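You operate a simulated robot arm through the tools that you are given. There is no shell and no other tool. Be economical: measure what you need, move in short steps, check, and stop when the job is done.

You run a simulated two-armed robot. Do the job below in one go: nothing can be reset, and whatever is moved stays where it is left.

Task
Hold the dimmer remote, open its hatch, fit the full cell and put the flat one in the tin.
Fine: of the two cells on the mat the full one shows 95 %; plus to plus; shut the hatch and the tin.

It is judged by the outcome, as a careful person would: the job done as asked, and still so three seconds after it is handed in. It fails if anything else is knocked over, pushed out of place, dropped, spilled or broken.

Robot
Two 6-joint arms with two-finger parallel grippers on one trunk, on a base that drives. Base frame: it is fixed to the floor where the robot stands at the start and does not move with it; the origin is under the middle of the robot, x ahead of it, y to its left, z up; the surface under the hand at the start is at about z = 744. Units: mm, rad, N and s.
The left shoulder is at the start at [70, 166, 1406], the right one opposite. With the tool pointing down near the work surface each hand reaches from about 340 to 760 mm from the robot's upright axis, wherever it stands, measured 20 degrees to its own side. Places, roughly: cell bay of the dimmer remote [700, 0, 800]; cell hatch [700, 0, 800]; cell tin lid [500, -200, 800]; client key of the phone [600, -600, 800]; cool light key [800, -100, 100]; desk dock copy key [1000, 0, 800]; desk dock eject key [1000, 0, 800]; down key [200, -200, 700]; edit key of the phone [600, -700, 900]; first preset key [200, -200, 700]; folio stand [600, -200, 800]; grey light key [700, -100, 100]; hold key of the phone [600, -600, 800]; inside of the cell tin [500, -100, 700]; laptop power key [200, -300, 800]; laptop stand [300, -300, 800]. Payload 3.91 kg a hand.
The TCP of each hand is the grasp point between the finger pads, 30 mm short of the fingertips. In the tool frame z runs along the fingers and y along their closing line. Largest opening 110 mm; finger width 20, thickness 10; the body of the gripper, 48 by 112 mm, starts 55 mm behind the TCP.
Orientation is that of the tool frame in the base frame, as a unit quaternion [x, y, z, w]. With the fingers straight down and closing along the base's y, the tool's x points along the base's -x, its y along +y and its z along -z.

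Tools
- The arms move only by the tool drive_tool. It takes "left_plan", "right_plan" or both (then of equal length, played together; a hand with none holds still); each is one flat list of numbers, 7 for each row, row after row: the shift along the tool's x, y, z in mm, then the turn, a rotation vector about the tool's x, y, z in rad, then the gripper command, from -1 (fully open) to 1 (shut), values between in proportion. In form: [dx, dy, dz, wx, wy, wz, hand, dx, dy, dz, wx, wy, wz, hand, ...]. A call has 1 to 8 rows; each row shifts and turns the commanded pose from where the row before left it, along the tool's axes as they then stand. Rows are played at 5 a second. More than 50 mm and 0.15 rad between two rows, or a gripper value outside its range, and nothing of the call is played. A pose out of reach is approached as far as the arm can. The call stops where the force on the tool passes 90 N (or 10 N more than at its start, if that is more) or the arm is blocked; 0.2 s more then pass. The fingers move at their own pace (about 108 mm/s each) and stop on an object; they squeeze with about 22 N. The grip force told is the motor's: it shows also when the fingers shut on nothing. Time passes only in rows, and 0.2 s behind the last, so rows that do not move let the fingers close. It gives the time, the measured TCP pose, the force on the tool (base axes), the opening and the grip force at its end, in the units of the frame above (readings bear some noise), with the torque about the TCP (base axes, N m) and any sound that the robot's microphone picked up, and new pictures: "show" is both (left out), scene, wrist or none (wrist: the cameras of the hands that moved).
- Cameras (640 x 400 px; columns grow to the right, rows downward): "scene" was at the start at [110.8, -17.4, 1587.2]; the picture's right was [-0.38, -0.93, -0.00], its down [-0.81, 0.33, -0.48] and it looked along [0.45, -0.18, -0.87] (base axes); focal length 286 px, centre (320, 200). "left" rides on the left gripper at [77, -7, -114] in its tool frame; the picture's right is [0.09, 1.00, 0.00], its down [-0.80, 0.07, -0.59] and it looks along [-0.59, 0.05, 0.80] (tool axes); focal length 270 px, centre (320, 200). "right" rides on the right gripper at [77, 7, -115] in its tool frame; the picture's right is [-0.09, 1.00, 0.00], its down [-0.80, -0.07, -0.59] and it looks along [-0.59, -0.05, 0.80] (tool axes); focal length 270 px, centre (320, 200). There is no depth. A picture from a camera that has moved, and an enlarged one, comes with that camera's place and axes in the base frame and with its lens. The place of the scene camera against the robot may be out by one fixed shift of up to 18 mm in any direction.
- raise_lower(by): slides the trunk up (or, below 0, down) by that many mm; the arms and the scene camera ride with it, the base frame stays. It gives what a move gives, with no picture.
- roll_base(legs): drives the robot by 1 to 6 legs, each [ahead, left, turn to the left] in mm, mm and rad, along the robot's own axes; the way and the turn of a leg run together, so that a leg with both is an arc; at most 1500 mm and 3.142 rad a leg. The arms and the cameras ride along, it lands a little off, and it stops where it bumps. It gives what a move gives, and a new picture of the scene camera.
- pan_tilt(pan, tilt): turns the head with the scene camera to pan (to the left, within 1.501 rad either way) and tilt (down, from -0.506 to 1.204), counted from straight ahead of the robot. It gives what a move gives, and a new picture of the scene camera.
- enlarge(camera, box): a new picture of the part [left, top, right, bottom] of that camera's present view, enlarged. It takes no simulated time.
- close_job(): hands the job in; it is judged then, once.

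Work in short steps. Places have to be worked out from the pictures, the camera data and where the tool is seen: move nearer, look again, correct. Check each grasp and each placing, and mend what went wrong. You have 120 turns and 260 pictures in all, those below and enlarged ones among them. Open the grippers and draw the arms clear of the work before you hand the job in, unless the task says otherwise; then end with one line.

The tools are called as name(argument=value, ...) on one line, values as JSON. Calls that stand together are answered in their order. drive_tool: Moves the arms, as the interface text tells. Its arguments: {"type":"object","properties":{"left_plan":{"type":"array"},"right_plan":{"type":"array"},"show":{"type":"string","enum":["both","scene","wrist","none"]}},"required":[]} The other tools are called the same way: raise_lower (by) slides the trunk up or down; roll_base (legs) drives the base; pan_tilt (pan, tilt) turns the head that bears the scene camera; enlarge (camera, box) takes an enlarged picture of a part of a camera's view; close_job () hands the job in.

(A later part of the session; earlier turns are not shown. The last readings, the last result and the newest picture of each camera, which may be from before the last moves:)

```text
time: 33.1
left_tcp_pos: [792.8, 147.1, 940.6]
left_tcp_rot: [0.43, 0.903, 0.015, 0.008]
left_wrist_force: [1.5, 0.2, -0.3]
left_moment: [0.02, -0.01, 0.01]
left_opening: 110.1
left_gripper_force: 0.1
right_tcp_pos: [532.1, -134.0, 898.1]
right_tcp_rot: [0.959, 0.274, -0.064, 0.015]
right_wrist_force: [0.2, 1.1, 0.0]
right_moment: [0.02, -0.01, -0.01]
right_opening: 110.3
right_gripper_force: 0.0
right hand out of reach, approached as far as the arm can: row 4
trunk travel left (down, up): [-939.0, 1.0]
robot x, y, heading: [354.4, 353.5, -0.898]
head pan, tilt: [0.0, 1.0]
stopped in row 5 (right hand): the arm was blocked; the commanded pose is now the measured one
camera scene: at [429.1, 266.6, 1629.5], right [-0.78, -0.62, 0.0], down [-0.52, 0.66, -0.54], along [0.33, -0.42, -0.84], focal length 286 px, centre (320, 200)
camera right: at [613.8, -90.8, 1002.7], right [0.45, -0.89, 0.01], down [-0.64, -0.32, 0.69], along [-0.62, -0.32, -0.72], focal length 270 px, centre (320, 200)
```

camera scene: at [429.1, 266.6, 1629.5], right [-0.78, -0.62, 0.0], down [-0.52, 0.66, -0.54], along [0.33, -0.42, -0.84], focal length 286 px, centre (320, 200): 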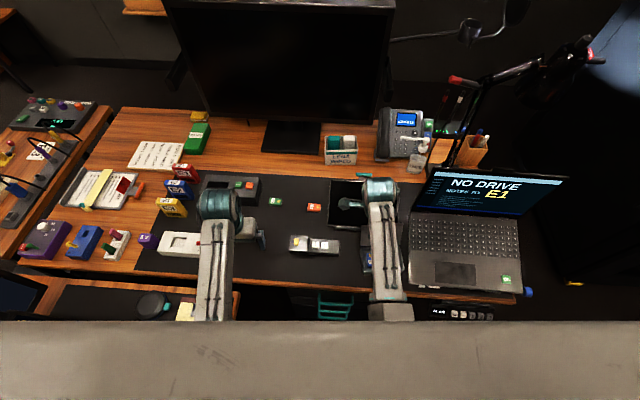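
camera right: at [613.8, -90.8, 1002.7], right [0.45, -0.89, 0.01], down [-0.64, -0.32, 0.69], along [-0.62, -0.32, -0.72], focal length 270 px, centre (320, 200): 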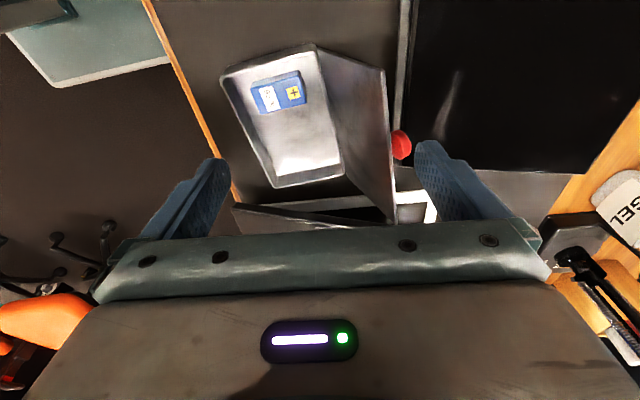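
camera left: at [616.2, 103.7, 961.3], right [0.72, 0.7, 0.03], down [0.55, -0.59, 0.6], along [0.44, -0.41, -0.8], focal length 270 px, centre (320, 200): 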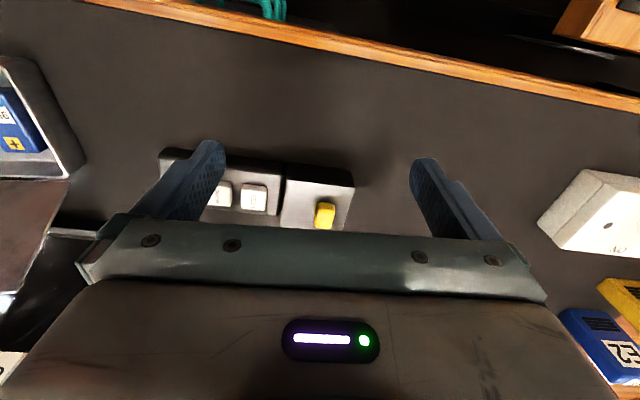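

The arm jams when working this close in, so I back the base 90 mm to extend the arms more.

roll_base(legs=[[-90, 0, 0]])

drive_tool(right_plan=[0, 40, 0, 0, 0, 0, -1, 0, 40, 0, 0, 0, 0, -1, 30, 0, 0, 0, 0, 0, -1, 30, 0, 0, 0, 0, 0, -1, 0, 0, 0, 0, 0, 0, -1], show="wrist")

```text
time: 34.3
left_tcp_pos: [737.8, 216.9, 939.6]
left_tcp_rot: [0.429, 0.903, 0.016, 0.008]
left_wrist_force: [0.2, -0.7, 0.0]
left_moment: [0.03, 0.02, 0.03]
left_opening: 110.1
left_gripper_force: 0.1
right_tcp_pos: [478.8, -63.7, 898.1]
right_tcp_rot: [0.959, 0.276, -0.063, 0.014]
right_wrist_force: [-0.9, -0.5, 0.5]
right_moment: [0.02, 0.02, 0.01]
right_opening: 110.0
right_gripper_force: 0.0
trunk travel left (down, up): [-939.0, 1.0]
robot x, y, heading: [299.3, 426.9, -0.901]
head pan, tilt: [0.0, 1.0]
camera scene: at [375.7, 334.1, 1629.1], right [-0.78, -0.62, 0.0], down [-0.52, 0.66, -0.54], along [0.33, -0.42, -0.84], focal length 286 px, centre (320, 200)
```

scene: 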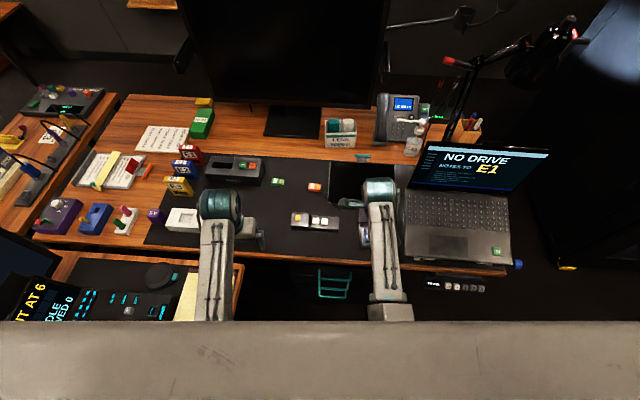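

```text
time: 35.7
left_tcp_pos: [736.1, 218.5, 941.1]
left_tcp_rot: [0.429, 0.903, 0.013, 0.01]
left_wrist_force: [0.4, 0.7, -0.3]
left_moment: [-0.01, 0.01, 0.01]
left_opening: 110.2
left_gripper_force: 0.1
right_tcp_pos: [538.8, -117.1, 880.5]
right_tcp_rot: [0.96, 0.266, -0.089, 0.02]
right_wrist_force: [1.3, -0.9, 1.5]
right_moment: [-0.07, -0.08, 0.05]
right_opening: 109.9
right_gripper_force: 0.0
trunk travel left (down, up): [-939.0, 1.0]
robot x, y, heading: [299.4, 422.6, -0.905]
head pan, tilt: [0.0, 1.0]
stopped in row 5 (right hand): the arm was blocked; the commanded pose is now the measured one
camera right: at [624.5, -72.8, 979.5], right [0.44, -0.9, 0.01], down [-0.62, -0.29, 0.73], along [-0.65, -0.32, -0.68], focal length 270 px, centre (320, 200)
```

right: 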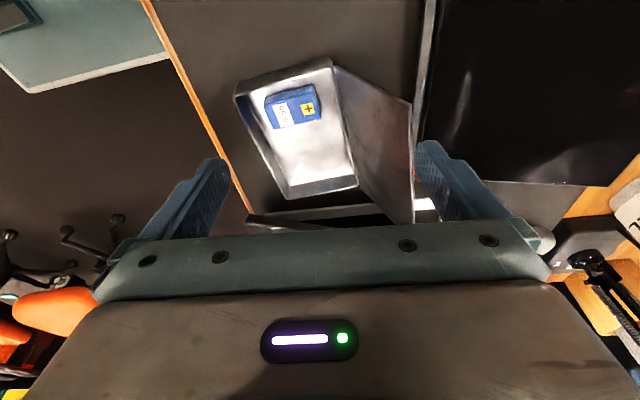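

Still jammed at the same lateral line, so this tool yaw is the constraint. A robot heading of about −0.45 needs much less wrist yaw. I unwind the right wrist first, then re-park the base.

drive_tool(right_plan=[0, 0, -15, 0, 0.09, 0, -1, 0, 0, -15, 0, 0.09, 0, -1, 0, 0, 0, 0, 0, -0.145, -1, 0, 0, 0, 0, 0, -0.145, -1, 0, 0, 0, 0, 0, -0.145, -1, 0, 0, 0, 0, 0, -0.145, -1, 0, 0, 0, 0, 0, -0.145, -1, 0, 0, 0, 0, 0, -0.145, -1], show="none")

drive_tool(right_plan=[0, 0, 0, 0, 0, -0.145, -1, 0, 0, 0, 0, 0, -0.145, -1, 0, 0, 0, 0, 0, -0.145, -1, 0, 0, 0, 0, 0, -0.145, -1, 0, 0, 0, 0, 0, -0.145, -1, 0, 0, 0, 0, 0, -0.145, -1, 0, 0, 0, 0, 0, -0.145, -1, 0, 0, 0, 0, 0, -0.145, -1], show="none")

roll_base(legs=[[0, 0, 0.455], [26, -167, 0]])

```text
time: 37.5
left_tcp_pos: [735.7, 217.3, 940.6]
left_tcp_rot: [0.429, 0.903, 0.015, 0.009]
left_wrist_force: [0.0, -0.7, -0.2]
left_moment: [0.03, 0.03, -0.04]
left_opening: 109.9
left_gripper_force: 0.1
right_tcp_pos: [543.2, -113.1, 910.1]
right_tcp_rot: [0.76, 0.65, 0.001, -0.004]
right_wrist_force: [0.5, -0.2, -0.2]
right_moment: [0.01, 0.0, 0.03]
right_opening: 110.2
right_gripper_force: 0.1
trunk travel left (down, up): [-939.0, 1.0]
robot x, y, heading: [301.9, 426.1, -0.9]
head pan, tilt: [0.0, 1.0]
```

```text
time: 39.3
left_tcp_pos: [737.1, 219.2, 940.8]
left_tcp_rot: [0.429, 0.903, 0.015, 0.008]
left_wrist_force: [0.4, 0.0, 0.0]
left_moment: [0.01, -0.02, 0.01]
left_opening: 110.1
left_gripper_force: 0.0
right_tcp_pos: [543.4, -113.3, 911.5]
right_tcp_rot: [0.28, 0.96, 0.004, -0.003]
right_wrist_force: [0.5, 0.2, -0.1]
right_moment: [-0.01, 0.0, 0.0]
right_opening: 110.1
right_gripper_force: 0.1
trunk travel left (down, up): [-939.0, 1.0]
robot x, y, heading: [296.8, 423.9, -0.9]
head pan, tilt: [0.0, 1.0]
```

```text
time: 42.0
left_tcp_pos: [735.9, 273.9, 940.1]
left_tcp_rot: [0.215, 0.976, 0.016, 0.005]
left_wrist_force: [0.1, 1.0, -0.5]
left_moment: [-0.03, 0.01, 0.01]
left_opening: 109.8
left_gripper_force: 0.0
right_tcp_pos: [707.7, -108.6, 911.8]
right_tcp_rot: [0.059, 0.998, 0.001, -0.004]
right_wrist_force: [0.0, -1.1, 0.8]
right_moment: [-0.03, 0.03, 0.0]
right_opening: 110.2
right_gripper_force: 0.0
trunk travel left (down, up): [-939.0, 1.0]
robot x, y, heading: [247.2, 264.3, -0.449]
head pan, tilt: [0.0, 1.0]
camera scene: at [359.7, 225.0, 1629.6], right [-0.43, -0.9, 0.0], down [-0.76, 0.36, -0.54], along [0.49, -0.24, -0.84], focal length 286 px, centre (320, 200)
```

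scene: 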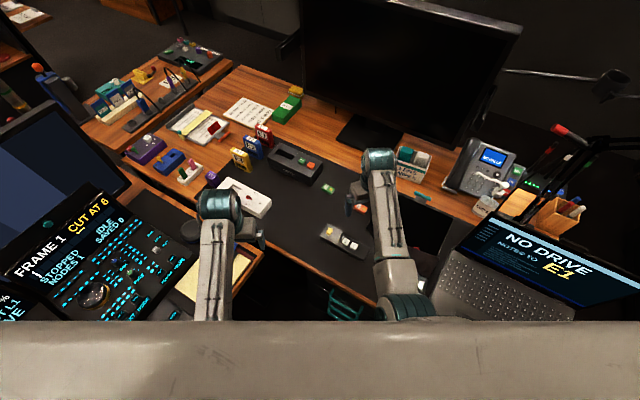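

Base parked at heading −0.45. I turn the right hand 0.69 rad to line up across the remote and move over the handle end.

drive_tool(right_plan=[0, 0, 0, 0, 0, -0.138, -1, 0, 0, 0, 0, 0, -0.138, -1, 0, 0, 0, 0, 0, -0.138, -1, 0, 0, 0, 0, 0, -0.138, -1, 0, 0, 0, 0, 0, -0.138, -1, 23, 41, 0, 0, 0, 0, -1, 23, 41, 10, 0, 0, 0, -1, 0, 0, 40, 0, 0, 0, -1], show="wrist")

```text
time: 43.8
left_tcp_pos: [736.4, 271.6, 940.5]
left_tcp_rot: [0.215, 0.976, 0.018, 0.005]
left_wrist_force: [1.0, -0.3, -0.5]
left_moment: [0.01, -0.01, -0.01]
left_opening: 109.9
left_gripper_force: 0.1
right_tcp_pos: [626.0, -65.6, 861.5]
right_tcp_rot: [-0.284, 0.959, 0.005, -0.003]
right_wrist_force: [0.0, -1.1, 0.1]
right_moment: [-0.01, 0.05, 0.01]
right_opening: 110.2
right_gripper_force: 0.1
trunk travel left (down, up): [-939.0, 1.0]
robot x, y, heading: [253.4, 265.8, -0.449]
head pan, tilt: [0.0, 1.0]
camera right: at [557.8, -102.4, 975.8], right [-0.47, 0.88, 0.01], down [0.72, 0.37, 0.59], along [0.52, 0.28, -0.81], focal length 270 px, centre (320, 200)
```

right: 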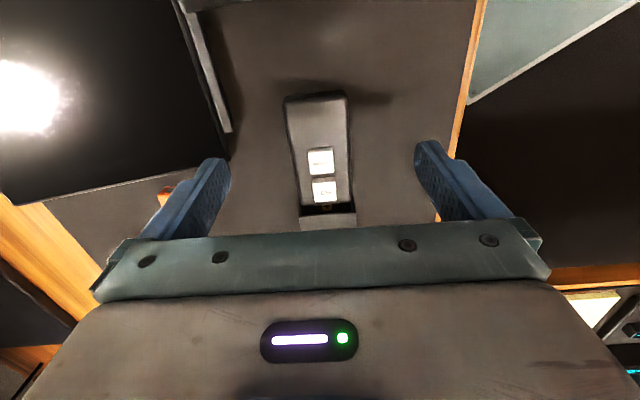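

The handle end is right between the fingers. I narrow to ~68 mm and lower in steps to TCP z≈779.

drive_tool(right_plan=[0, 0, 0, 0, 0, 0, -0.24, 0, 0, 40, 0, 0, 0, -0.24, 0, 0, 25, 0, 0, 0, -0.24, 0, 0, 14, 0, 0, 0, -0.24, 0, 0, 0, 0, 0, 0, -0.24], show="wrist")

```text
time: 45.0
left_tcp_pos: [735.6, 273.2, 941.4]
left_tcp_rot: [0.215, 0.977, 0.017, 0.006]
left_wrist_force: [-0.7, 0.5, 0.3]
left_moment: [-0.03, 0.0, 0.01]
left_opening: 110.0
left_gripper_force: 0.0
right_tcp_pos: [623.5, -64.9, 781.5]
right_tcp_rot: [-0.282, 0.959, 0.004, -0.004]
right_wrist_force: [0.4, 0.3, -0.5]
right_moment: [-0.01, 0.02, 0.03]
right_opening: 68.3
right_gripper_force: 0.1
trunk travel left (down, up): [-939.0, 1.0]
robot x, y, heading: [250.2, 264.1, -0.449]
head pan, tilt: [0.0, 1.0]
camera right: at [555.4, -101.6, 896.7], right [-0.47, 0.88, 0.01], down [0.72, 0.37, 0.59], along [0.52, 0.28, -0.81], focal length 270 px, centre (320, 200)
```

right: 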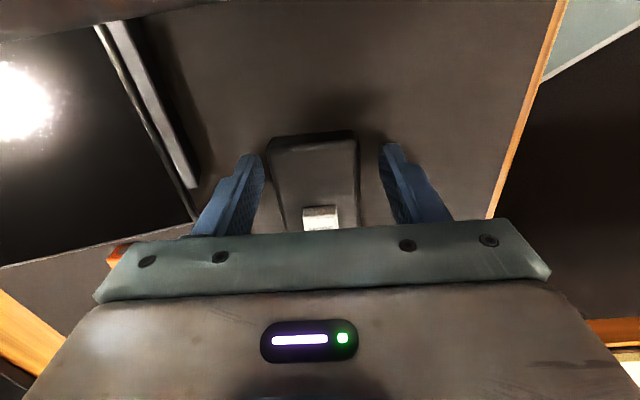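

The handle is centred between the fingers. I close on it.

drive_tool(right_plan=[0, 0, 0, 0, 0, 0, 0.3, 0, 0, 0, 0, 0, 0, 1, 0, 0, 0, 0, 0, 0, 1, 0, 0, 0, 0, 0, 0, 1], show="wrist")

```text
time: 46.0
left_tcp_pos: [734.0, 272.1, 940.5]
left_tcp_rot: [0.214, 0.977, 0.017, 0.006]
left_wrist_force: [-0.3, -0.8, 0.6]
left_moment: [-0.01, -0.01, 0.02]
left_opening: 109.9
left_gripper_force: 0.1
right_tcp_pos: [622.2, -66.7, 782.6]
right_tcp_rot: [-0.282, 0.959, 0.004, -0.002]
right_wrist_force: [-0.7, -0.8, 0.5]
right_moment: [-0.01, -0.1, -0.07]
right_opening: 51.3
right_gripper_force: 21.9
trunk travel left (down, up): [-939.0, 1.0]
robot x, y, heading: [249.5, 264.6, -0.439]
head pan, tilt: [0.0, 1.0]
camera right: at [555.2, -101.5, 896.9], right [-0.47, 0.88, 0.01], down [0.72, 0.37, 0.59], along [0.52, 0.28, -0.81], focal length 270 px, centre (320, 200)
```

right: 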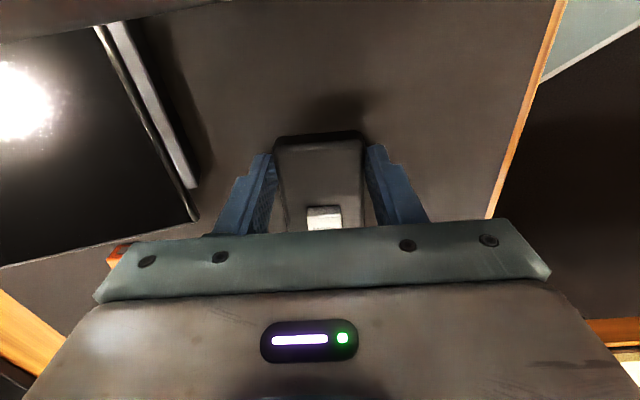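

Remote held (51 mm wide). Now the left hand goes over the knob at height and turns to close along the remote's axis.

drive_tool(left_plan=[-17.7, -41.2, 0, 0, 0, 0, -1, -17.7, -41.2, 0, 0, 0, 0, -1, -17.7, -41.2, 0, 0, 0, 0.14, -1, 0, 0, 0, 0, 0, 0.14, -1, 0, 0, 0, 0, 0, 0.14, -1, 0, 0, 0, 0, 0, 0.14, -1], right_plan=[0, 0, 0, 0, 0, 0, 1, 0, 0, 0, 0, 0, 0, 1, 0, 0, 0, 0, 0, 0, 1, 0, 0, 0, 0, 0, 0, 1, 0, 0, 0, 0, 0, 0, 1, 0, 0, 0, 0, 0, 0, 1], show="none")

```text
time: 47.0
left_tcp_pos: [761.8, 217.8, 913.2]
left_tcp_rot: [0.3, 0.949, 0.095, 0.005]
left_wrist_force: [-0.4, 0.2, 1.1]
left_moment: [0.0, -0.01, -0.05]
left_opening: 110.0
left_gripper_force: 0.1
right_tcp_pos: [622.6, -65.9, 781.5]
right_tcp_rot: [-0.284, 0.959, 0.004, -0.002]
right_wrist_force: [0.5, -0.2, -1.0]
right_moment: [-0.05, 0.08, 0.01]
right_opening: 51.7
right_gripper_force: 22.1
trunk travel left (down, up): [-939.0, 1.0]
robot x, y, heading: [252.6, 263.5, -0.447]
head pan, tilt: [0.0, 1.0]
stopped in row 4 (left hand): the arm was blocked; the commanded pose is now the measured one
```

The inner limit again at this height; I extend the left hand forward first while levelling it.

drive_tool(left_plan=[-40, 6, 0, 0.04, 0, 0, -1, -40, 6, 0, 0.07, -0.02, 0, -1, -40, 6, 0, 0.07, -0.02, 0, -1, 0, 0, 0, 0, 0, 0, -1], show="none")

```text
time: 48.0
left_tcp_pos: [869.4, 163.0, 912.6]
left_tcp_rot: [0.301, 0.954, 0.0, -0.004]
left_wrist_force: [0.9, -0.5, -0.2]
left_moment: [0.04, 0.0, 0.0]
left_opening: 109.8
left_gripper_force: 0.0
right_tcp_pos: [623.3, -65.3, 781.9]
right_tcp_rot: [-0.284, 0.959, 0.004, -0.003]
right_wrist_force: [-0.6, 0.7, 0.7]
right_moment: [0.0, 0.05, 0.03]
right_opening: 51.2
right_gripper_force: 22.0
trunk travel left (down, up): [-939.0, 1.0]
robot x, y, heading: [253.5, 265.9, -0.448]
head pan, tilt: [0.0, 1.0]
```

Levelled. Now turn to the remote's axis and come in over the knob while descending.

drive_tool(left_plan=[0, 0, 0, 0, 0, 0.128, -1, 0, 0, 0, 0, 0, 0.128, -1, 0, 0, 0, 0, 0, 0.128, -1, -16, -41, 10, 0, 0, 0, -1, -16, -41, 10, 0, 0, 0, -1, -12, -41, 10, 0, 0, 0, -1, -8, -41, 10, 0, 0, 0, -1, -5, -41, 10, 0, 0, 0, -1], show="wrist")

```text
time: 49.6
left_tcp_pos: [838.2, 137.2, 856.4]
left_tcp_rot: [0.449, 0.89, 0.081, 0.001]
left_wrist_force: [-0.4, -0.2, -0.2]
left_moment: [-0.02, -0.01, -0.03]
left_opening: 110.1
left_gripper_force: 0.0
left hand out of reach, approached as far as the arm can: row 7, 8
right_tcp_pos: [622.9, -65.0, 784.1]
right_tcp_rot: [-0.283, 0.959, 0.004, -0.002]
right_wrist_force: [-0.5, -1.4, -0.1]
right_moment: [0.0, 0.07, 0.02]
right_opening: 51.5
right_gripper_force: 21.8
trunk travel left (down, up): [-939.0, 1.0]
robot x, y, heading: [252.7, 265.3, -0.444]
head pan, tilt: [0.0, 1.0]
stopped in row 8 (left hand): the arm was blocked; the commanded pose is now the measured one
camera left: at [778.4, 176.3, 971.4], right [0.74, 0.65, 0.15], down [0.49, -0.68, 0.54], along [0.46, -0.33, -0.83], focal length 270 px, centre (320, 200)
```

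left: 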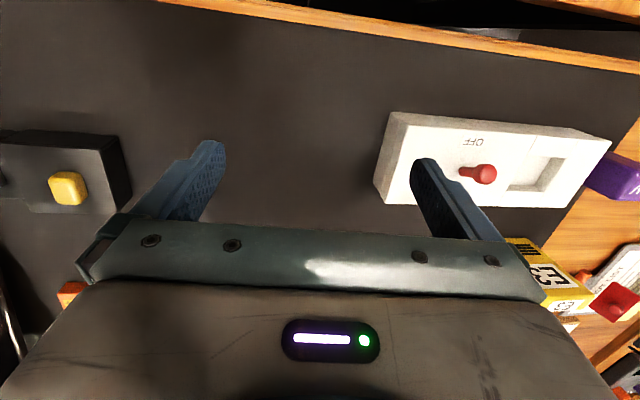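

Blocked again with this yaw. I turn the left hand the other way (towards closing across the remote) and see whether it comes inward then.

drive_tool(left_plan=[0, 20, -10, 0.07, -0.036, 0, -1, 0, 10, -10, 0.07, -0.036, 0, -1, 0, 0, 0, 0, 0, -0.14, -1, 0, 0, 0, 0, 0, -0.14, -1, 0, 0, 0, 0, 0, -0.14, -1, 0, 0, 0, 0, 0, -0.14, -1, 0, 0, 0, 0, 0, -0.14, -1, 0, 0, 0, 0, 0, -0.14, -1], show="none")

drive_tool(left_plan=[0, 0, 0, 0, 0, -0.14, -1, 0, 0, 0, 0, 0, -0.14, -1, 0, 0, 0, 0, 0, -0.14, -1, 0, 0, 0, 0, 0, -0.14, -1, 0, 0, 0, 0, 0, -0.14, -1, 0, 0, 0, 0, 0, -0.14, -1, 0, 0, 0, 0, 0, 0, -1], show="none")

```text
time: 51.4
left_tcp_pos: [860.9, 149.9, 878.6]
left_tcp_rot: [0.048, 0.999, -0.002, 0.004]
left_wrist_force: [-0.1, 0.3, 0.1]
left_moment: [0.03, 0.0, 0.0]
left_opening: 109.9
left_gripper_force: 0.0
right_tcp_pos: [624.2, -64.3, 782.3]
right_tcp_rot: [-0.283, 0.959, 0.004, -0.002]
right_wrist_force: [0.2, 0.4, -0.6]
right_moment: [-0.04, 0.08, 0.03]
right_opening: 51.3
right_gripper_force: 22.1
trunk travel left (down, up): [-939.0, 1.0]
robot x, y, heading: [249.7, 265.9, -0.444]
head pan, tilt: [0.0, 1.0]
```

```text
time: 53.0
left_tcp_pos: [860.6, 149.6, 877.5]
left_tcp_rot: [-0.364, 0.931, -0.002, 0.001]
left_wrist_force: [-0.7, 0.3, 0.5]
left_moment: [-0.01, -0.01, 0.0]
left_opening: 110.1
left_gripper_force: 0.1
right_tcp_pos: [623.3, -64.8, 782.5]
right_tcp_rot: [-0.284, 0.959, 0.003, -0.002]
right_wrist_force: [-0.5, 0.0, 0.3]
right_moment: [-0.02, 0.03, 0.03]
right_opening: 51.1
right_gripper_force: 22.0
trunk travel left (down, up): [-939.0, 1.0]
robot x, y, heading: [248.9, 262.8, -0.445]
head pan, tilt: [0.0, 1.0]
```

Turned fine. Now trim the yaw and move in over the knob.

drive_tool(left_plan=[0, 0, 0, 0, 0, 0.085, -1, 0, 0, 0, 0, 0, 0.085, -1, 38, -20, 0, 0, 0, 0, -1, 38, -16, 0, 0, 0, 0, -1, 38, -10, 0, 0, 0, 0, -1, 30, -4, 0, 0, 0, 0, -1, 25, 0, 0, 0, 0, 0, -1], show="wrist")

```text
time: 54.4
left_tcp_pos: [848.9, 132.3, 868.8]
left_tcp_rot: [-0.31, 0.947, 0.048, 0.064]
left_wrist_force: [0.2, 0.5, -0.8]
left_moment: [-0.03, -0.04, 0.02]
left_opening: 110.2
left_gripper_force: 0.1
left hand out of reach, approached as far as the arm can: row 7
right_tcp_pos: [623.3, -65.6, 781.0]
right_tcp_rot: [-0.283, 0.959, 0.005, -0.002]
right_wrist_force: [-0.3, 0.0, 0.6]
right_moment: [-0.03, 0.08, -0.03]
right_opening: 51.3
right_gripper_force: 22.3
trunk travel left (down, up): [-939.0, 1.0]
robot x, y, heading: [251.1, 266.9, -0.442]
head pan, tilt: [0.0, 1.0]
stopped in row 7 (left hand): the arm was blocked; the commanded pose is now the measured one
camera left: at [779.3, 65.6, 967.8], right [-0.66, 0.75, 0.04], down [0.54, 0.44, 0.71], along [0.52, 0.49, -0.7], focal length 270 px, centre (320, 200)
```

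left: 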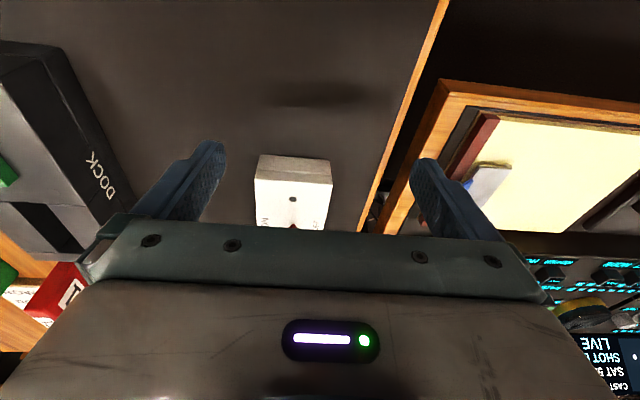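

Both yaws jam at the same lateral line. At the start the left hand did come inward when extended to ~660 mm, so I test that: turn back to neutral yaw, extend, and go inward.

drive_tool(left_plan=[-15, 0, -10, 0.042, 0.087, 0, -1, -10, 0, -10, 0.042, 0.087, 0, -1, 0, 0, 0, 0, 0, 0.145, -1, 0, 0, 0, 0, 0, 0.145, -1, 0, 0, 0, 0, 0, 0.145, -1, 0, 0, 0, 0, 0, 0.145, -1, 0, 0, 0, 0, 0, 0.145, -1, 0, 0, 0, 0, 0, 0.145, -1], show="none")

drive_tool(left_plan=[-30, 0, 0, 0, 0, 0.1, -1, -30, 0, 0, 0, 0, 0.1, -1, 0, -30, 0, 0, 0, 0, -1, 0, -30, 0, 0, 0, 0, -1, 0, -30, 0, 0, 0, 0, -1, 0, -30, 0, 0, 0, 0, -1, 0, 0, 0, 0, 0, 0, -1], show="none")

```text
time: 56.2
left_tcp_pos: [867.3, 143.0, 890.9]
left_tcp_rot: [0.122, 0.992, -0.021, 0.003]
left_wrist_force: [0.6, -0.2, -0.9]
left_moment: [0.04, 0.0, 0.02]
left_opening: 109.9
left_gripper_force: 0.1
right_tcp_pos: [623.6, -63.6, 781.9]
right_tcp_rot: [-0.283, 0.959, 0.005, -0.002]
right_wrist_force: [-1.0, -0.1, 0.4]
right_moment: [-0.02, 0.06, -0.01]
right_opening: 51.5
right_gripper_force: 22.3
trunk travel left (down, up): [-939.0, 1.0]
robot x, y, heading: [250.1, 268.1, -0.451]
head pan, tilt: [0.0, 1.0]
```

```text
time: 57.8
left_tcp_pos: [872.9, 17.1, 896.7]
left_tcp_rot: [0.219, 0.976, -0.021, 0.006]
left_wrist_force: [1.0, -0.6, -0.5]
left_moment: [0.03, 0.03, -0.01]
left_opening: 110.0
left_gripper_force: 0.0
right_tcp_pos: [622.9, -64.0, 782.6]
right_tcp_rot: [-0.283, 0.959, 0.003, -0.004]
right_wrist_force: [-0.7, -0.1, 0.8]
right_moment: [0.01, -0.11, -0.03]
right_opening: 51.6
right_gripper_force: 22.5
trunk travel left (down, up): [-939.0, 1.0]
robot x, y, heading: [251.7, 268.2, -0.442]
head pan, tilt: [0.0, 1.0]
```

Extended, the left hand does come inward. From here I try drawing back to the knob in small steps.

drive_tool(left_plan=[25, -15, 5, 0, 0, 0, -1, 25, -15, 5, 0, 0, 0, -1, 25, -15, 5, 0, 0, 0, -1, 25, -15, 5, 0, 0, 0, -1, 25, -15, 5, 0, 0, 0, -1, 0, 0, 0, 0, 0, 0, -1], show="both")

```text
time: 58.8
left_tcp_pos: [899.0, 38.2, 949.3]
left_tcp_rot: [0.197, 0.976, 0.008, 0.096]
left_wrist_force: [-0.1, 0.5, -0.6]
left_moment: [0.01, 0.01, 0.02]
left_opening: 109.7
left_gripper_force: 0.0
left hand out of reach, approached as far as the arm can: row 4
right_tcp_pos: [625.0, -64.1, 782.5]
right_tcp_rot: [-0.283, 0.959, 0.004, -0.002]
right_wrist_force: [-0.9, -0.4, -0.7]
right_moment: [-0.03, 0.13, 0.03]
right_opening: 51.4
right_gripper_force: 22.1
trunk travel left (down, up): [-939.0, 1.0]
robot x, y, heading: [253.4, 267.1, -0.446]
head pan, tilt: [0.0, 1.0]
stopped in row 4 (left hand): the arm was blocked; the commanded pose is now the measured one
camera scene: at [358.8, 221.5, 1629.6], right [-0.43, -0.9, 0.0], down [-0.76, 0.36, -0.54], along [0.49, -0.23, -0.84], focal length 286 px, centre (320, 200)
camera left: at [804.1, 64.9, 1044.7], right [0.3, 0.95, 0.04], down [0.64, -0.23, 0.74], along [0.71, -0.2, -0.68], focal length 270 px, centre (320, 200)
```

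scene: 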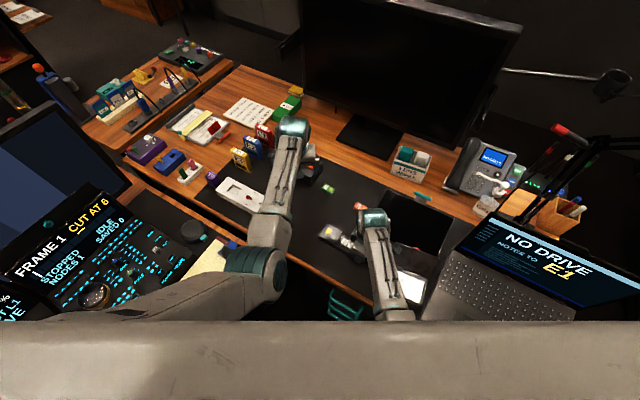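
left: 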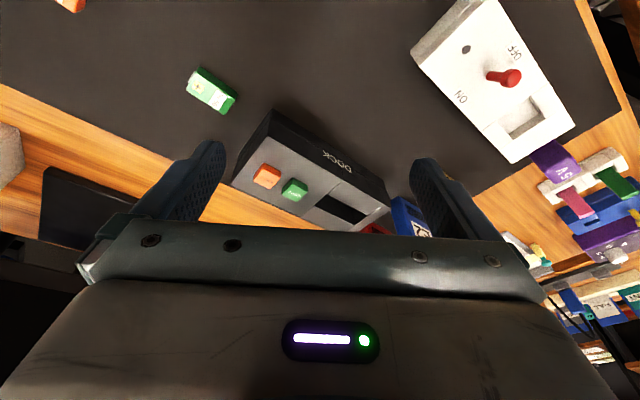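

The left arm behaves badly this close to the body. I'll release the remote for now, withdraw both hands upward, and back the base off so both hands work at about 650 mm out.

drive_tool(right_plan=[0, 0, 0, 0, 0, 0, -0.24, 0, 0, 0, 0, 0, 0, -0.24, 0, 0, -40, 0, 0, 0, -0.24, 0, 0, -40, 0, 0, 0, -0.24, 0, 0, -30, 0, 0, 0, -0.24], show="none")

roll_base(legs=[[-120, 0, 0], [0, 0, -0.15]])

```text
time: 60.0
left_tcp_pos: [898.5, 38.8, 948.3]
left_tcp_rot: [0.196, 0.976, 0.007, 0.095]
left_wrist_force: [-0.2, -0.4, 0.4]
left_moment: [0.0, 0.03, -0.01]
left_opening: 109.9
left_gripper_force: 0.1
right_tcp_pos: [622.6, -68.1, 888.9]
right_tcp_rot: [-0.284, 0.959, 0.002, -0.006]
right_wrist_force: [0.4, 0.4, -0.8]
right_moment: [0.0, 0.0, 0.01]
right_opening: 68.0
right_gripper_force: 0.1
trunk travel left (down, up): [-939.0, 1.0]
robot x, y, heading: [248.5, 262.6, -0.441]
head pan, tilt: [0.0, 1.0]
```

```text
time: 61.8
left_tcp_pos: [751.1, -0.9, 945.5]
left_tcp_rot: [0.267, 0.959, 0.001, 0.096]
left_wrist_force: [0.1, 0.3, 0.8]
left_moment: [0.03, 0.03, -0.01]
left_opening: 109.9
left_gripper_force: 0.1
right_tcp_pos: [463.7, -66.8, 892.2]
right_tcp_rot: [-0.212, 0.977, 0.001, -0.006]
right_wrist_force: [0.5, -0.2, 0.4]
right_moment: [0.01, 0.0, 0.03]
right_opening: 68.1
right_gripper_force: 0.0
trunk travel left (down, up): [-939.0, 1.0]
robot x, y, heading: [146.3, 321.5, -0.591]
head pan, tilt: [0.0, 1.0]
camera scene: at [244.6, 258.8, 1629.4], right [-0.56, -0.83, 0.0], down [-0.7, 0.47, -0.54], along [0.45, -0.3, -0.84], focal length 286 px, centre (320, 200)
```

scene: 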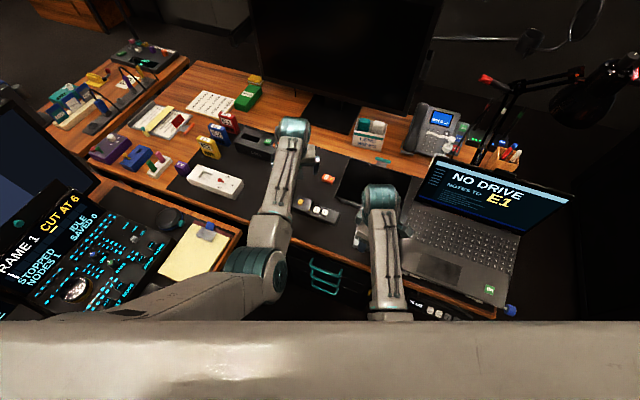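

Now knob is at about 660 mm fwd/60 left and the handle 612 fwd/56 right. I level the left hand and turn it to the remote's axis.

drive_tool(left_plan=[0, 0, 0, 0.027, 0.092, 0, -1, 0, 0, 0, 0.027, 0.092, 0, -1, 0, 0, 0, 0, 0, 0.145, -1, 0, 0, 0, 0, 0, 0.145, -1, 0, 0, 0, 0, 0, 0.145, -1, 0, 0, 40, 0, 0, 0, -1, 0, 0, 0, 0, 0, 0, -1], show="wrist")

```text
time: 63.4
left_tcp_pos: [750.4, -1.4, 905.0]
left_tcp_rot: [0.471, 0.882, -0.001, 0.001]
left_wrist_force: [0.4, 0.5, -0.3]
left_moment: [0.01, 0.02, 0.03]
left_opening: 110.0
left_gripper_force: 0.0
right_tcp_pos: [462.6, -67.6, 891.9]
right_tcp_rot: [-0.212, 0.977, 0.001, -0.005]
right_wrist_force: [0.0, -0.1, 0.2]
right_moment: [-0.01, 0.02, -0.01]
right_opening: 68.5
right_gripper_force: 0.1
trunk travel left (down, up): [-939.0, 1.0]
robot x, y, heading: [142.9, 317.0, -0.594]
head pan, tilt: [0.0, 1.0]
camera left: at [701.0, 59.2, 1019.4], right [0.78, 0.63, 0.0], down [0.5, -0.63, 0.6], along [0.37, -0.46, -0.8], focal length 270 px, centre (320, 200)
```

left: 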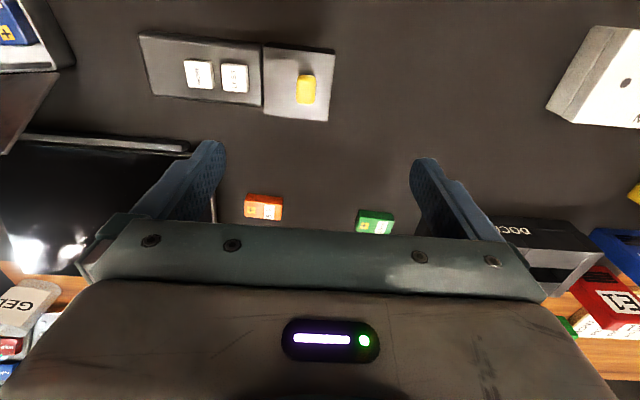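

Excellent: the left hand reaches well now. Knob ≈ (729, 6), axis 34°. Now I bring the right hand back over the handle end at about (628, −59).

drive_tool(right_plan=[0, 0, 0, 0, 0, -0.083, -0.24, 0, 0, 0, 0, 0, -0.083, -0.24, -35.5, -21, 0, 0, 0, 0, -0.24, -35.5, -21, 0, 0, 0, 0, -0.24, -35.5, -21, 0, 0, 0, 0, -0.24, -35.5, -21, 0, 0, 0, 0, -0.24, 0, 0, 20, 0, 0, 0, -0.24], show="wrist")

```text
time: 65.2
left_tcp_pos: [748.8, -0.7, 906.9]
left_tcp_rot: [0.471, 0.882, 0.0, 0.001]
left_wrist_force: [-0.7, 0.2, -0.6]
left_moment: [-0.01, 0.01, -0.02]
left_opening: 110.0
left_gripper_force: 0.0
right_tcp_pos: [602.1, -102.7, 862.1]
right_tcp_rot: [-0.277, 0.96, -0.017, -0.027]
right_wrist_force: [-0.3, 0.1, 0.6]
right_moment: [0.0, 0.01, 0.01]
right_opening: 68.0
right_gripper_force: 0.1
trunk travel left (down, up): [-939.0, 1.0]
robot x, y, heading: [143.8, 315.8, -0.594]
head pan, tilt: [0.0, 1.0]
stopped in row 7 (right hand): the arm was blocked; the commanded pose is now the measured one
camera right: at [539.0, -130.9, 981.5], right [-0.46, 0.89, -0.02], down [0.74, 0.4, 0.55], along [0.49, 0.23, -0.84], focal length 270 px, centre (320, 200)
```

right: 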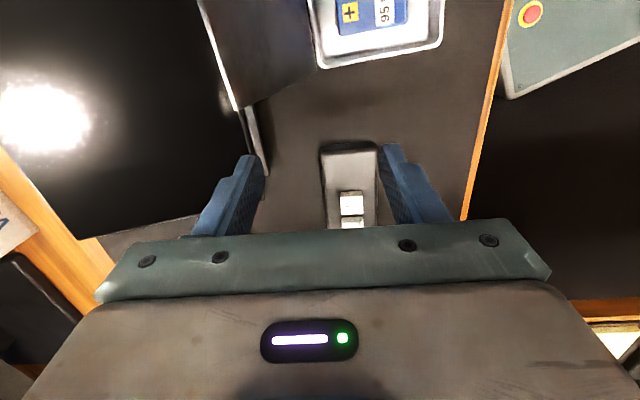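

The right wrist's large yaw stays the limit. A heading near −0.2 splits the yaw evenly (±45°) between the hands, so I lift both hands and re-park accordingly.

drive_tool(left_plan=[0, 0, -25, 0, 0, 0, -1, 0, 0, 0, 0, 0, 0, -1], right_plan=[15, 0, -25, 0, 0, 0, -0.24, 0, 0, 0, 0, 0, 0.14, -0.24], show="none")

roll_base(legs=[[0, 0, 0.394], [-54, -219, 0]])

```text
time: 65.8
left_tcp_pos: [749.5, -0.3, 932.0]
left_tcp_rot: [0.471, 0.882, -0.001, 0.0]
left_wrist_force: [0.6, -0.6, -0.2]
left_moment: [-0.03, 0.03, 0.02]
left_opening: 109.8
left_gripper_force: 0.1
right_tcp_pos: [593.4, -113.9, 890.3]
right_tcp_rot: [-0.209, 0.977, -0.022, -0.024]
right_wrist_force: [0.1, 0.4, 0.3]
right_moment: [-0.02, -0.01, -0.02]
right_opening: 68.2
right_gripper_force: 0.2
trunk travel left (down, up): [-939.0, 1.0]
robot x, y, heading: [141.8, 314.8, -0.594]
head pan, tilt: [0.0, 1.0]
```

```text
time: 68.7
left_tcp_pos: [730.6, 58.1, 932.7]
left_tcp_rot: [0.29, 0.957, -0.002, 0.0]
left_wrist_force: [-0.9, 0.7, 0.1]
left_moment: [-0.04, 0.0, -0.01]
left_opening: 110.0
left_gripper_force: 0.0
right_tcp_pos: [626.8, -107.4, 886.6]
right_tcp_rot: [-0.394, 0.918, -0.027, -0.024]
right_wrist_force: [0.5, -0.2, -0.1]
right_moment: [-0.05, -0.02, -0.02]
right_opening: 67.9
right_gripper_force: 0.0
trunk travel left (down, up): [-939.0, 1.0]
robot x, y, heading: [44.9, 118.5, -0.2]
head pan, tilt: [0.0, 1.0]
camera scene: at [166.3, 105.6, 1629.5], right [-0.2, -0.98, 0.0], down [-0.83, 0.17, -0.54], along [0.53, -0.11, -0.84], focal length 286 px, centre (320, 200)
```

scene: 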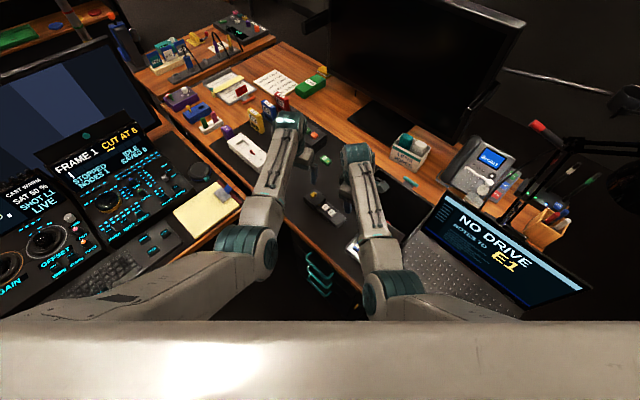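

Both hands are near the spot. I trim the right hand's yaw and level, and move it over the handle.

drive_tool(right_plan=[0, 0, 0, -0.016, -0.033, 0.108, -0.24, 0, 0, 0, -0.016, -0.033, 0.108, -0.24, -14, 20, 0, 0, 0, 0, -0.24, -14, 20, 0, 0, 0, 0, -0.24, 0, 0, 25, 0, 0, 0, -0.24, 0, 0, 0, 0, 0, 0, -0.24], show="wrist")

```text
time: 70.3
left_tcp_pos: [729.2, 56.7, 932.4]
left_tcp_rot: [0.289, 0.957, -0.001, 0.0]
left_wrist_force: [-0.6, -0.2, -0.5]
left_moment: [-0.01, 0.0, 0.01]
left_opening: 110.2
left_gripper_force: 0.1
right_tcp_pos: [622.5, -103.1, 856.2]
right_tcp_rot: [-0.283, 0.959, -0.025, -0.006]
right_wrist_force: [0.1, -0.1, -0.3]
right_moment: [0.0, -0.02, 0.01]
right_opening: 68.2
right_gripper_force: 0.0
trunk travel left (down, up): [-939.0, 1.0]
robot x, y, heading: [48.3, 119.1, -0.204]
head pan, tilt: [0.0, 1.0]
stopped in row 6 (right hand): the arm was blocked; the commanded pose is now the measured one
camera right: at [554.2, -132.0, 973.0], right [-0.47, 0.88, -0.05], down [0.71, 0.4, 0.58], along [0.53, 0.24, -0.82], focal length 270 px, centre (320, 200)
```

right: 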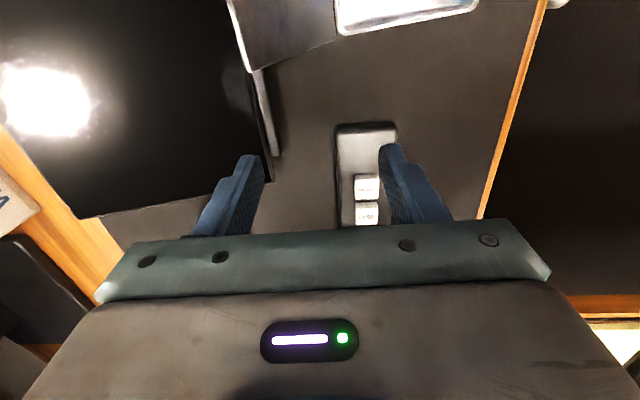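

The pattern shows both hands need to be ≥660 mm out to work near the middle. I'll go back to heading −0.594 but 45 mm further away, with the trunk slightly lower for reach.

drive_tool(left_plan=[0, 0, 0, 0, 0, 0, -1, 0, 0, 0, 0, 0, 0, -1, 0, 0, 0, 0, 0, 0, -1], right_plan=[15, -15, -25, 0, 0, 0, -0.24, 0, 0, -40, 0, 0, 0, -0.24, 0, 0, 0, 0, 0, 0, -0.24], show="none")

roll_base(legs=[[12, 229, 0], [0, 0, -0.39]])

raise_lower(by=-38)

```text
time: 71.1
left_tcp_pos: [730.0, 57.1, 931.1]
left_tcp_rot: [0.29, 0.957, -0.001, 0.0]
left_wrist_force: [0.1, 0.3, 0.5]
left_moment: [0.01, 0.01, -0.01]
left_opening: 109.7
left_gripper_force: 0.0
right_tcp_pos: [618.7, -120.9, 921.9]
right_tcp_rot: [-0.282, 0.959, -0.025, -0.007]
right_wrist_force: [0.2, 0.8, 0.5]
right_moment: [0.01, -0.01, -0.01]
right_opening: 68.1
right_gripper_force: 0.0
trunk travel left (down, up): [-939.0, 1.0]
robot x, y, heading: [48.1, 115.3, -0.205]
head pan, tilt: [0.0, 1.0]
```

```text
time: 74.0
left_tcp_pos: [710.7, 18.2, 932.8]
left_tcp_rot: [0.472, 0.881, -0.002, -0.001]
left_wrist_force: [0.8, 0.2, -0.1]
left_moment: [0.01, 0.01, -0.02]
left_opening: 110.1
left_gripper_force: 0.0
right_tcp_pos: [539.3, -103.4, 921.8]
right_tcp_rot: [-0.087, 0.996, -0.022, -0.012]
right_wrist_force: [0.2, -0.1, -0.3]
right_moment: [0.04, 0.01, -0.01]
right_opening: 68.1
right_gripper_force: 0.1
trunk travel left (down, up): [-939.0, 1.0]
robot x, y, heading: [107.6, 342.1, -0.598]
head pan, tilt: [0.0, 1.0]
camera scene: at [203.9, 278.4, 1629.5], right [-0.56, -0.83, 0.0], down [-0.7, 0.47, -0.54], along [0.45, -0.3, -0.84], focal length 286 px, centre (320, 200)
```

scene: 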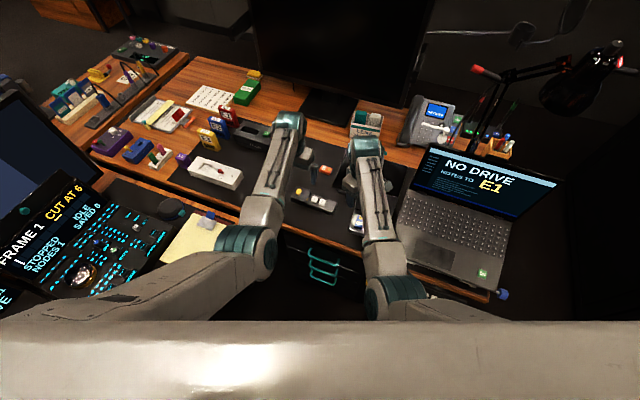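

```text
time: 74.8
left_tcp_pos: [710.0, 17.9, 894.7]
left_tcp_rot: [0.473, 0.881, 0.001, -0.001]
left_wrist_force: [0.1, -0.8, 1.1]
left_moment: [-0.03, -0.02, -0.03]
left_opening: 110.1
left_gripper_force: 0.0
right_tcp_pos: [538.6, -103.8, 884.1]
right_tcp_rot: [-0.088, 0.996, -0.023, -0.011]
right_wrist_force: [-0.3, 0.2, 0.0]
right_moment: [0.01, 0.02, 0.0]
right_opening: 68.2
right_gripper_force: 0.2
trunk travel left (down, up): [-901.0, 39.0]
robot x, y, heading: [105.8, 340.3, -0.599]
head pan, tilt: [0.0, 1.0]
```

I extend the right hand forward first, then inward over the handle.

drive_tool(right_plan=[-20, -19, 0, -0.022, -0.013, 0, -0.24, -20, -19, 0, -0.022, -0.013, 0, -0.24, -16, 16, 0, 0, 0, 0, -0.24, -16, 16, 0, 0, 0, 0, -0.24, -16, 16, 0, 0, 0, 0, -0.24, -14, 15, 0, 0, 0, 0, -0.24, 0, 0, 0, 0, 0, 0, -0.24], show="none")

```text
time: 76.4
left_tcp_pos: [711.8, 18.1, 894.9]
left_tcp_rot: [0.472, 0.882, 0.0, 0.001]
left_wrist_force: [11.7, 9.2, -1.8]
left_moment: [-0.49, 0.56, -0.22]
left_opening: 103.0
left_gripper_force: 0.1
right_tcp_pos: [635.1, -61.2, 881.6]
right_tcp_rot: [-0.088, 0.996, -0.001, 0.0]
right_wrist_force: [-11.3, -9.1, 2.1]
right_moment: [0.71, -0.83, 0.41]
right_opening: 68.4
right_gripper_force: 0.1
trunk travel left (down, up): [-901.0, 39.0]
robot x, y, heading: [108.2, 338.7, -0.598]
head pan, tilt: [0.0, 1.0]
```

Reached, but my two hands touch: the left finger presses the right gripper. I move the left hand away along its +y, then turn the right hand to the grasp yaw.

drive_tool(left_plan=[0, 30, 0, 0, 0, 0, -1, 0, 40, -10, 0, 0, 0, -1, 0, 0, 0, 0, 0, 0, -1, 0, 0, 0, 0, 0, 0, -1, 0, 0, 0, 0, 0, 0, -1, 0, 0, 0, 0, 0, 0, -1], right_plan=[0, 0, 0, 0, 0, 0, -0.24, 0, 0, 0, 0, 0, 0, -0.24, 0, 0, 0, 0, 0, -0.14, -0.24, 0, 0, 0, 0, 0, -0.14, -0.24, 0, 0, 0, 0, 0, -0.14, -0.24, 0, 0, 0, 0, 0, 0, -0.24], show="wrist")

```text
time: 77.8
left_tcp_pos: [770.2, 56.2, 901.8]
left_tcp_rot: [0.472, 0.881, 0.0, 0.0]
left_wrist_force: [1.4, -0.5, -0.4]
left_moment: [0.0, 0.04, 0.02]
left_opening: 109.9
left_gripper_force: 0.0
right_tcp_pos: [636.4, -61.3, 884.9]
right_tcp_rot: [-0.294, 0.956, -0.001, 0.0]
right_wrist_force: [0.0, -0.6, 0.2]
right_moment: [0.0, -0.01, 0.02]
right_opening: 68.1
right_gripper_force: 0.0
trunk travel left (down, up): [-901.0, 39.0]
robot x, y, heading: [101.1, 341.1, -0.6]
head pan, tilt: [0.0, 1.0]
camera right: at [567.6, -96.8, 998.9], right [-0.49, 0.87, 0.0], down [0.7, 0.39, 0.6], along [0.52, 0.29, -0.8], focal length 270 px, centre (320, 200)
camera left: at [719.4, 115.6, 1015.3], right [0.78, 0.62, 0.0], down [0.5, -0.63, 0.59], along [0.37, -0.46, -0.8], focal length 270 px, centre (320, 200)
```

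right: 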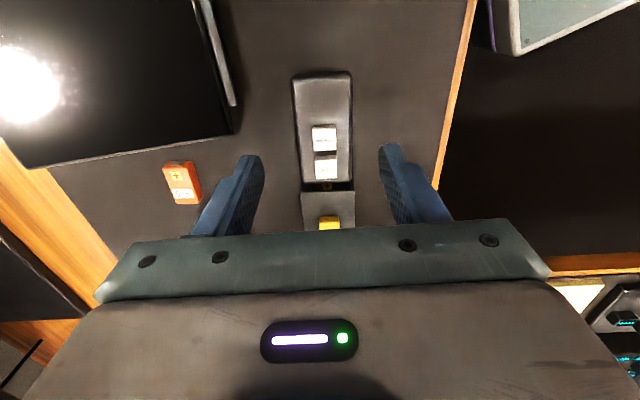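
left: 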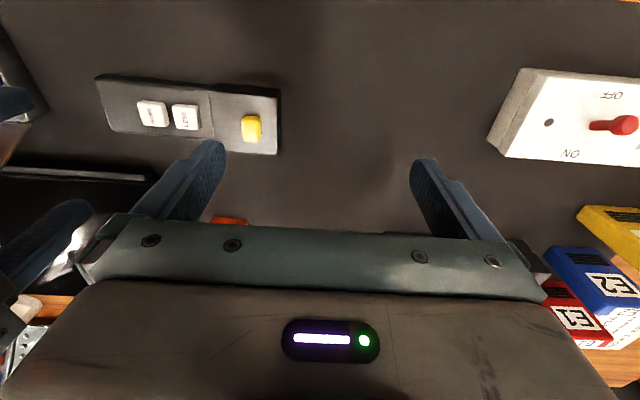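

The handle end is visible and centred. I trim by 10 mm, then lower onto the handle.

drive_tool(right_plan=[10, 4, 30, 0, 0, 0, -0.24, 0, 0, 30, 0, 0, 0, -0.24, 0, 0, 25, 0, 0, 0, -0.24, 0, 0, 0, 0, 0, 0, -0.24], show="wrist")

```text
time: 78.8
left_tcp_pos: [768.4, 55.8, 903.3]
left_tcp_rot: [0.473, 0.881, 0.0, 0.0]
left_wrist_force: [-0.3, 0.2, 0.0]
left_moment: [-0.01, -0.03, 0.0]
left_opening: 110.1
left_gripper_force: 0.0
right_tcp_pos: [625.1, -63.3, 800.0]
right_tcp_rot: [-0.294, 0.956, 0.0, 0.0]
right_wrist_force: [-0.2, -1.0, 0.5]
right_moment: [0.0, -0.03, -0.02]
right_opening: 68.3
right_gripper_force: 0.0
trunk travel left (down, up): [-901.0, 39.0]
robot x, y, heading: [102.1, 339.3, -0.598]
head pan, tilt: [0.0, 1.0]
camera right: at [557.5, -99.5, 914.8], right [-0.49, 0.87, 0.0], down [0.7, 0.39, 0.59], along [0.52, 0.29, -0.8], focal length 270 px, centre (320, 200)
```

right: 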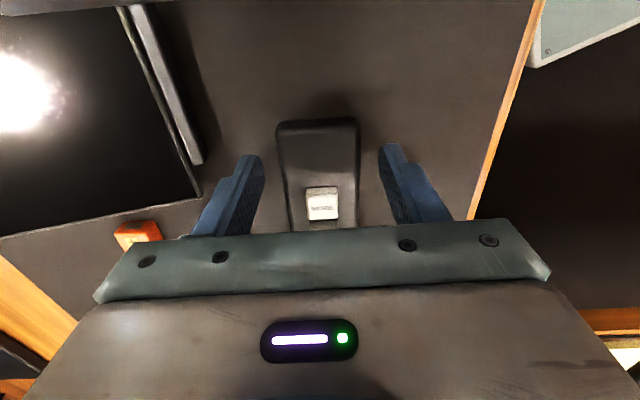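

Well centred. Lower the last 19 mm and close.

drive_tool(right_plan=[0, 0, 19, 0, 0, 0, -0.24, 0, 0, 0, 0, 0, 0, 0.2, 0, 0, 0, 0, 0, 0, 1, 0, 0, 0, 0, 0, 0, 1], left_plan=[0, -25, 0, 0, 0, 0, -1, 0, 0, 0, 0, 0, 0, -1, 0, 0, 0, 0, 0, 0, -1, 0, 0, 0, 0, 0, 0, -1], show="wrist")

```text
time: 79.8
left_tcp_pos: [746.5, 42.4, 902.5]
left_tcp_rot: [0.473, 0.881, 0.0, 0.001]
left_wrist_force: [-1.0, -0.3, 0.4]
left_moment: [0.01, 0.01, -0.02]
left_opening: 110.0
left_gripper_force: 0.1
right_tcp_pos: [624.5, -61.8, 783.4]
right_tcp_rot: [-0.294, 0.956, 0.001, 0.001]
right_wrist_force: [1.6, -0.7, 1.1]
right_moment: [0.07, -0.22, -0.16]
right_opening: 51.2
right_gripper_force: 22.3
trunk travel left (down, up): [-901.0, 39.0]
robot x, y, heading: [105.1, 337.0, -0.598]
head pan, tilt: [0.0, 1.0]
camera right: at [557.6, -98.9, 896.5], right [-0.49, 0.87, 0.0], down [0.7, 0.39, 0.6], along [0.52, 0.29, -0.8], focal length 270 px, centre (320, 200)
camera left: at [698.7, 101.7, 1016.1], right [0.78, 0.62, 0.0], down [0.5, -0.63, 0.59], along [0.37, -0.46, -0.8], focal length 270 px, centre (320, 200)
```

right: 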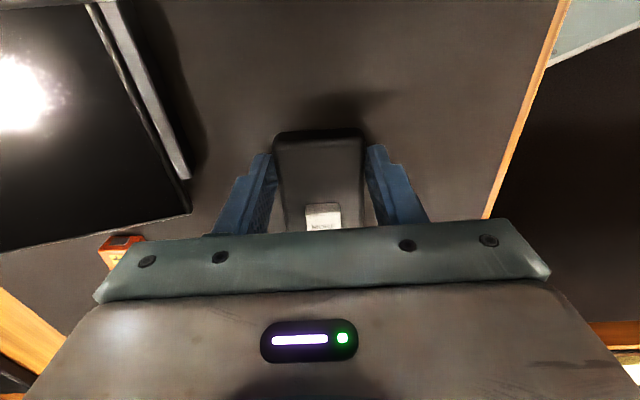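
left: 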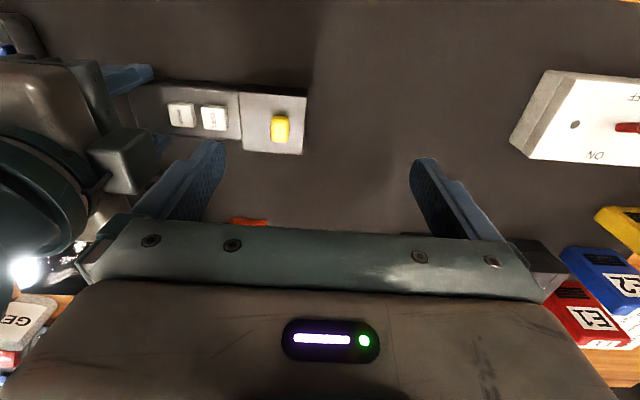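

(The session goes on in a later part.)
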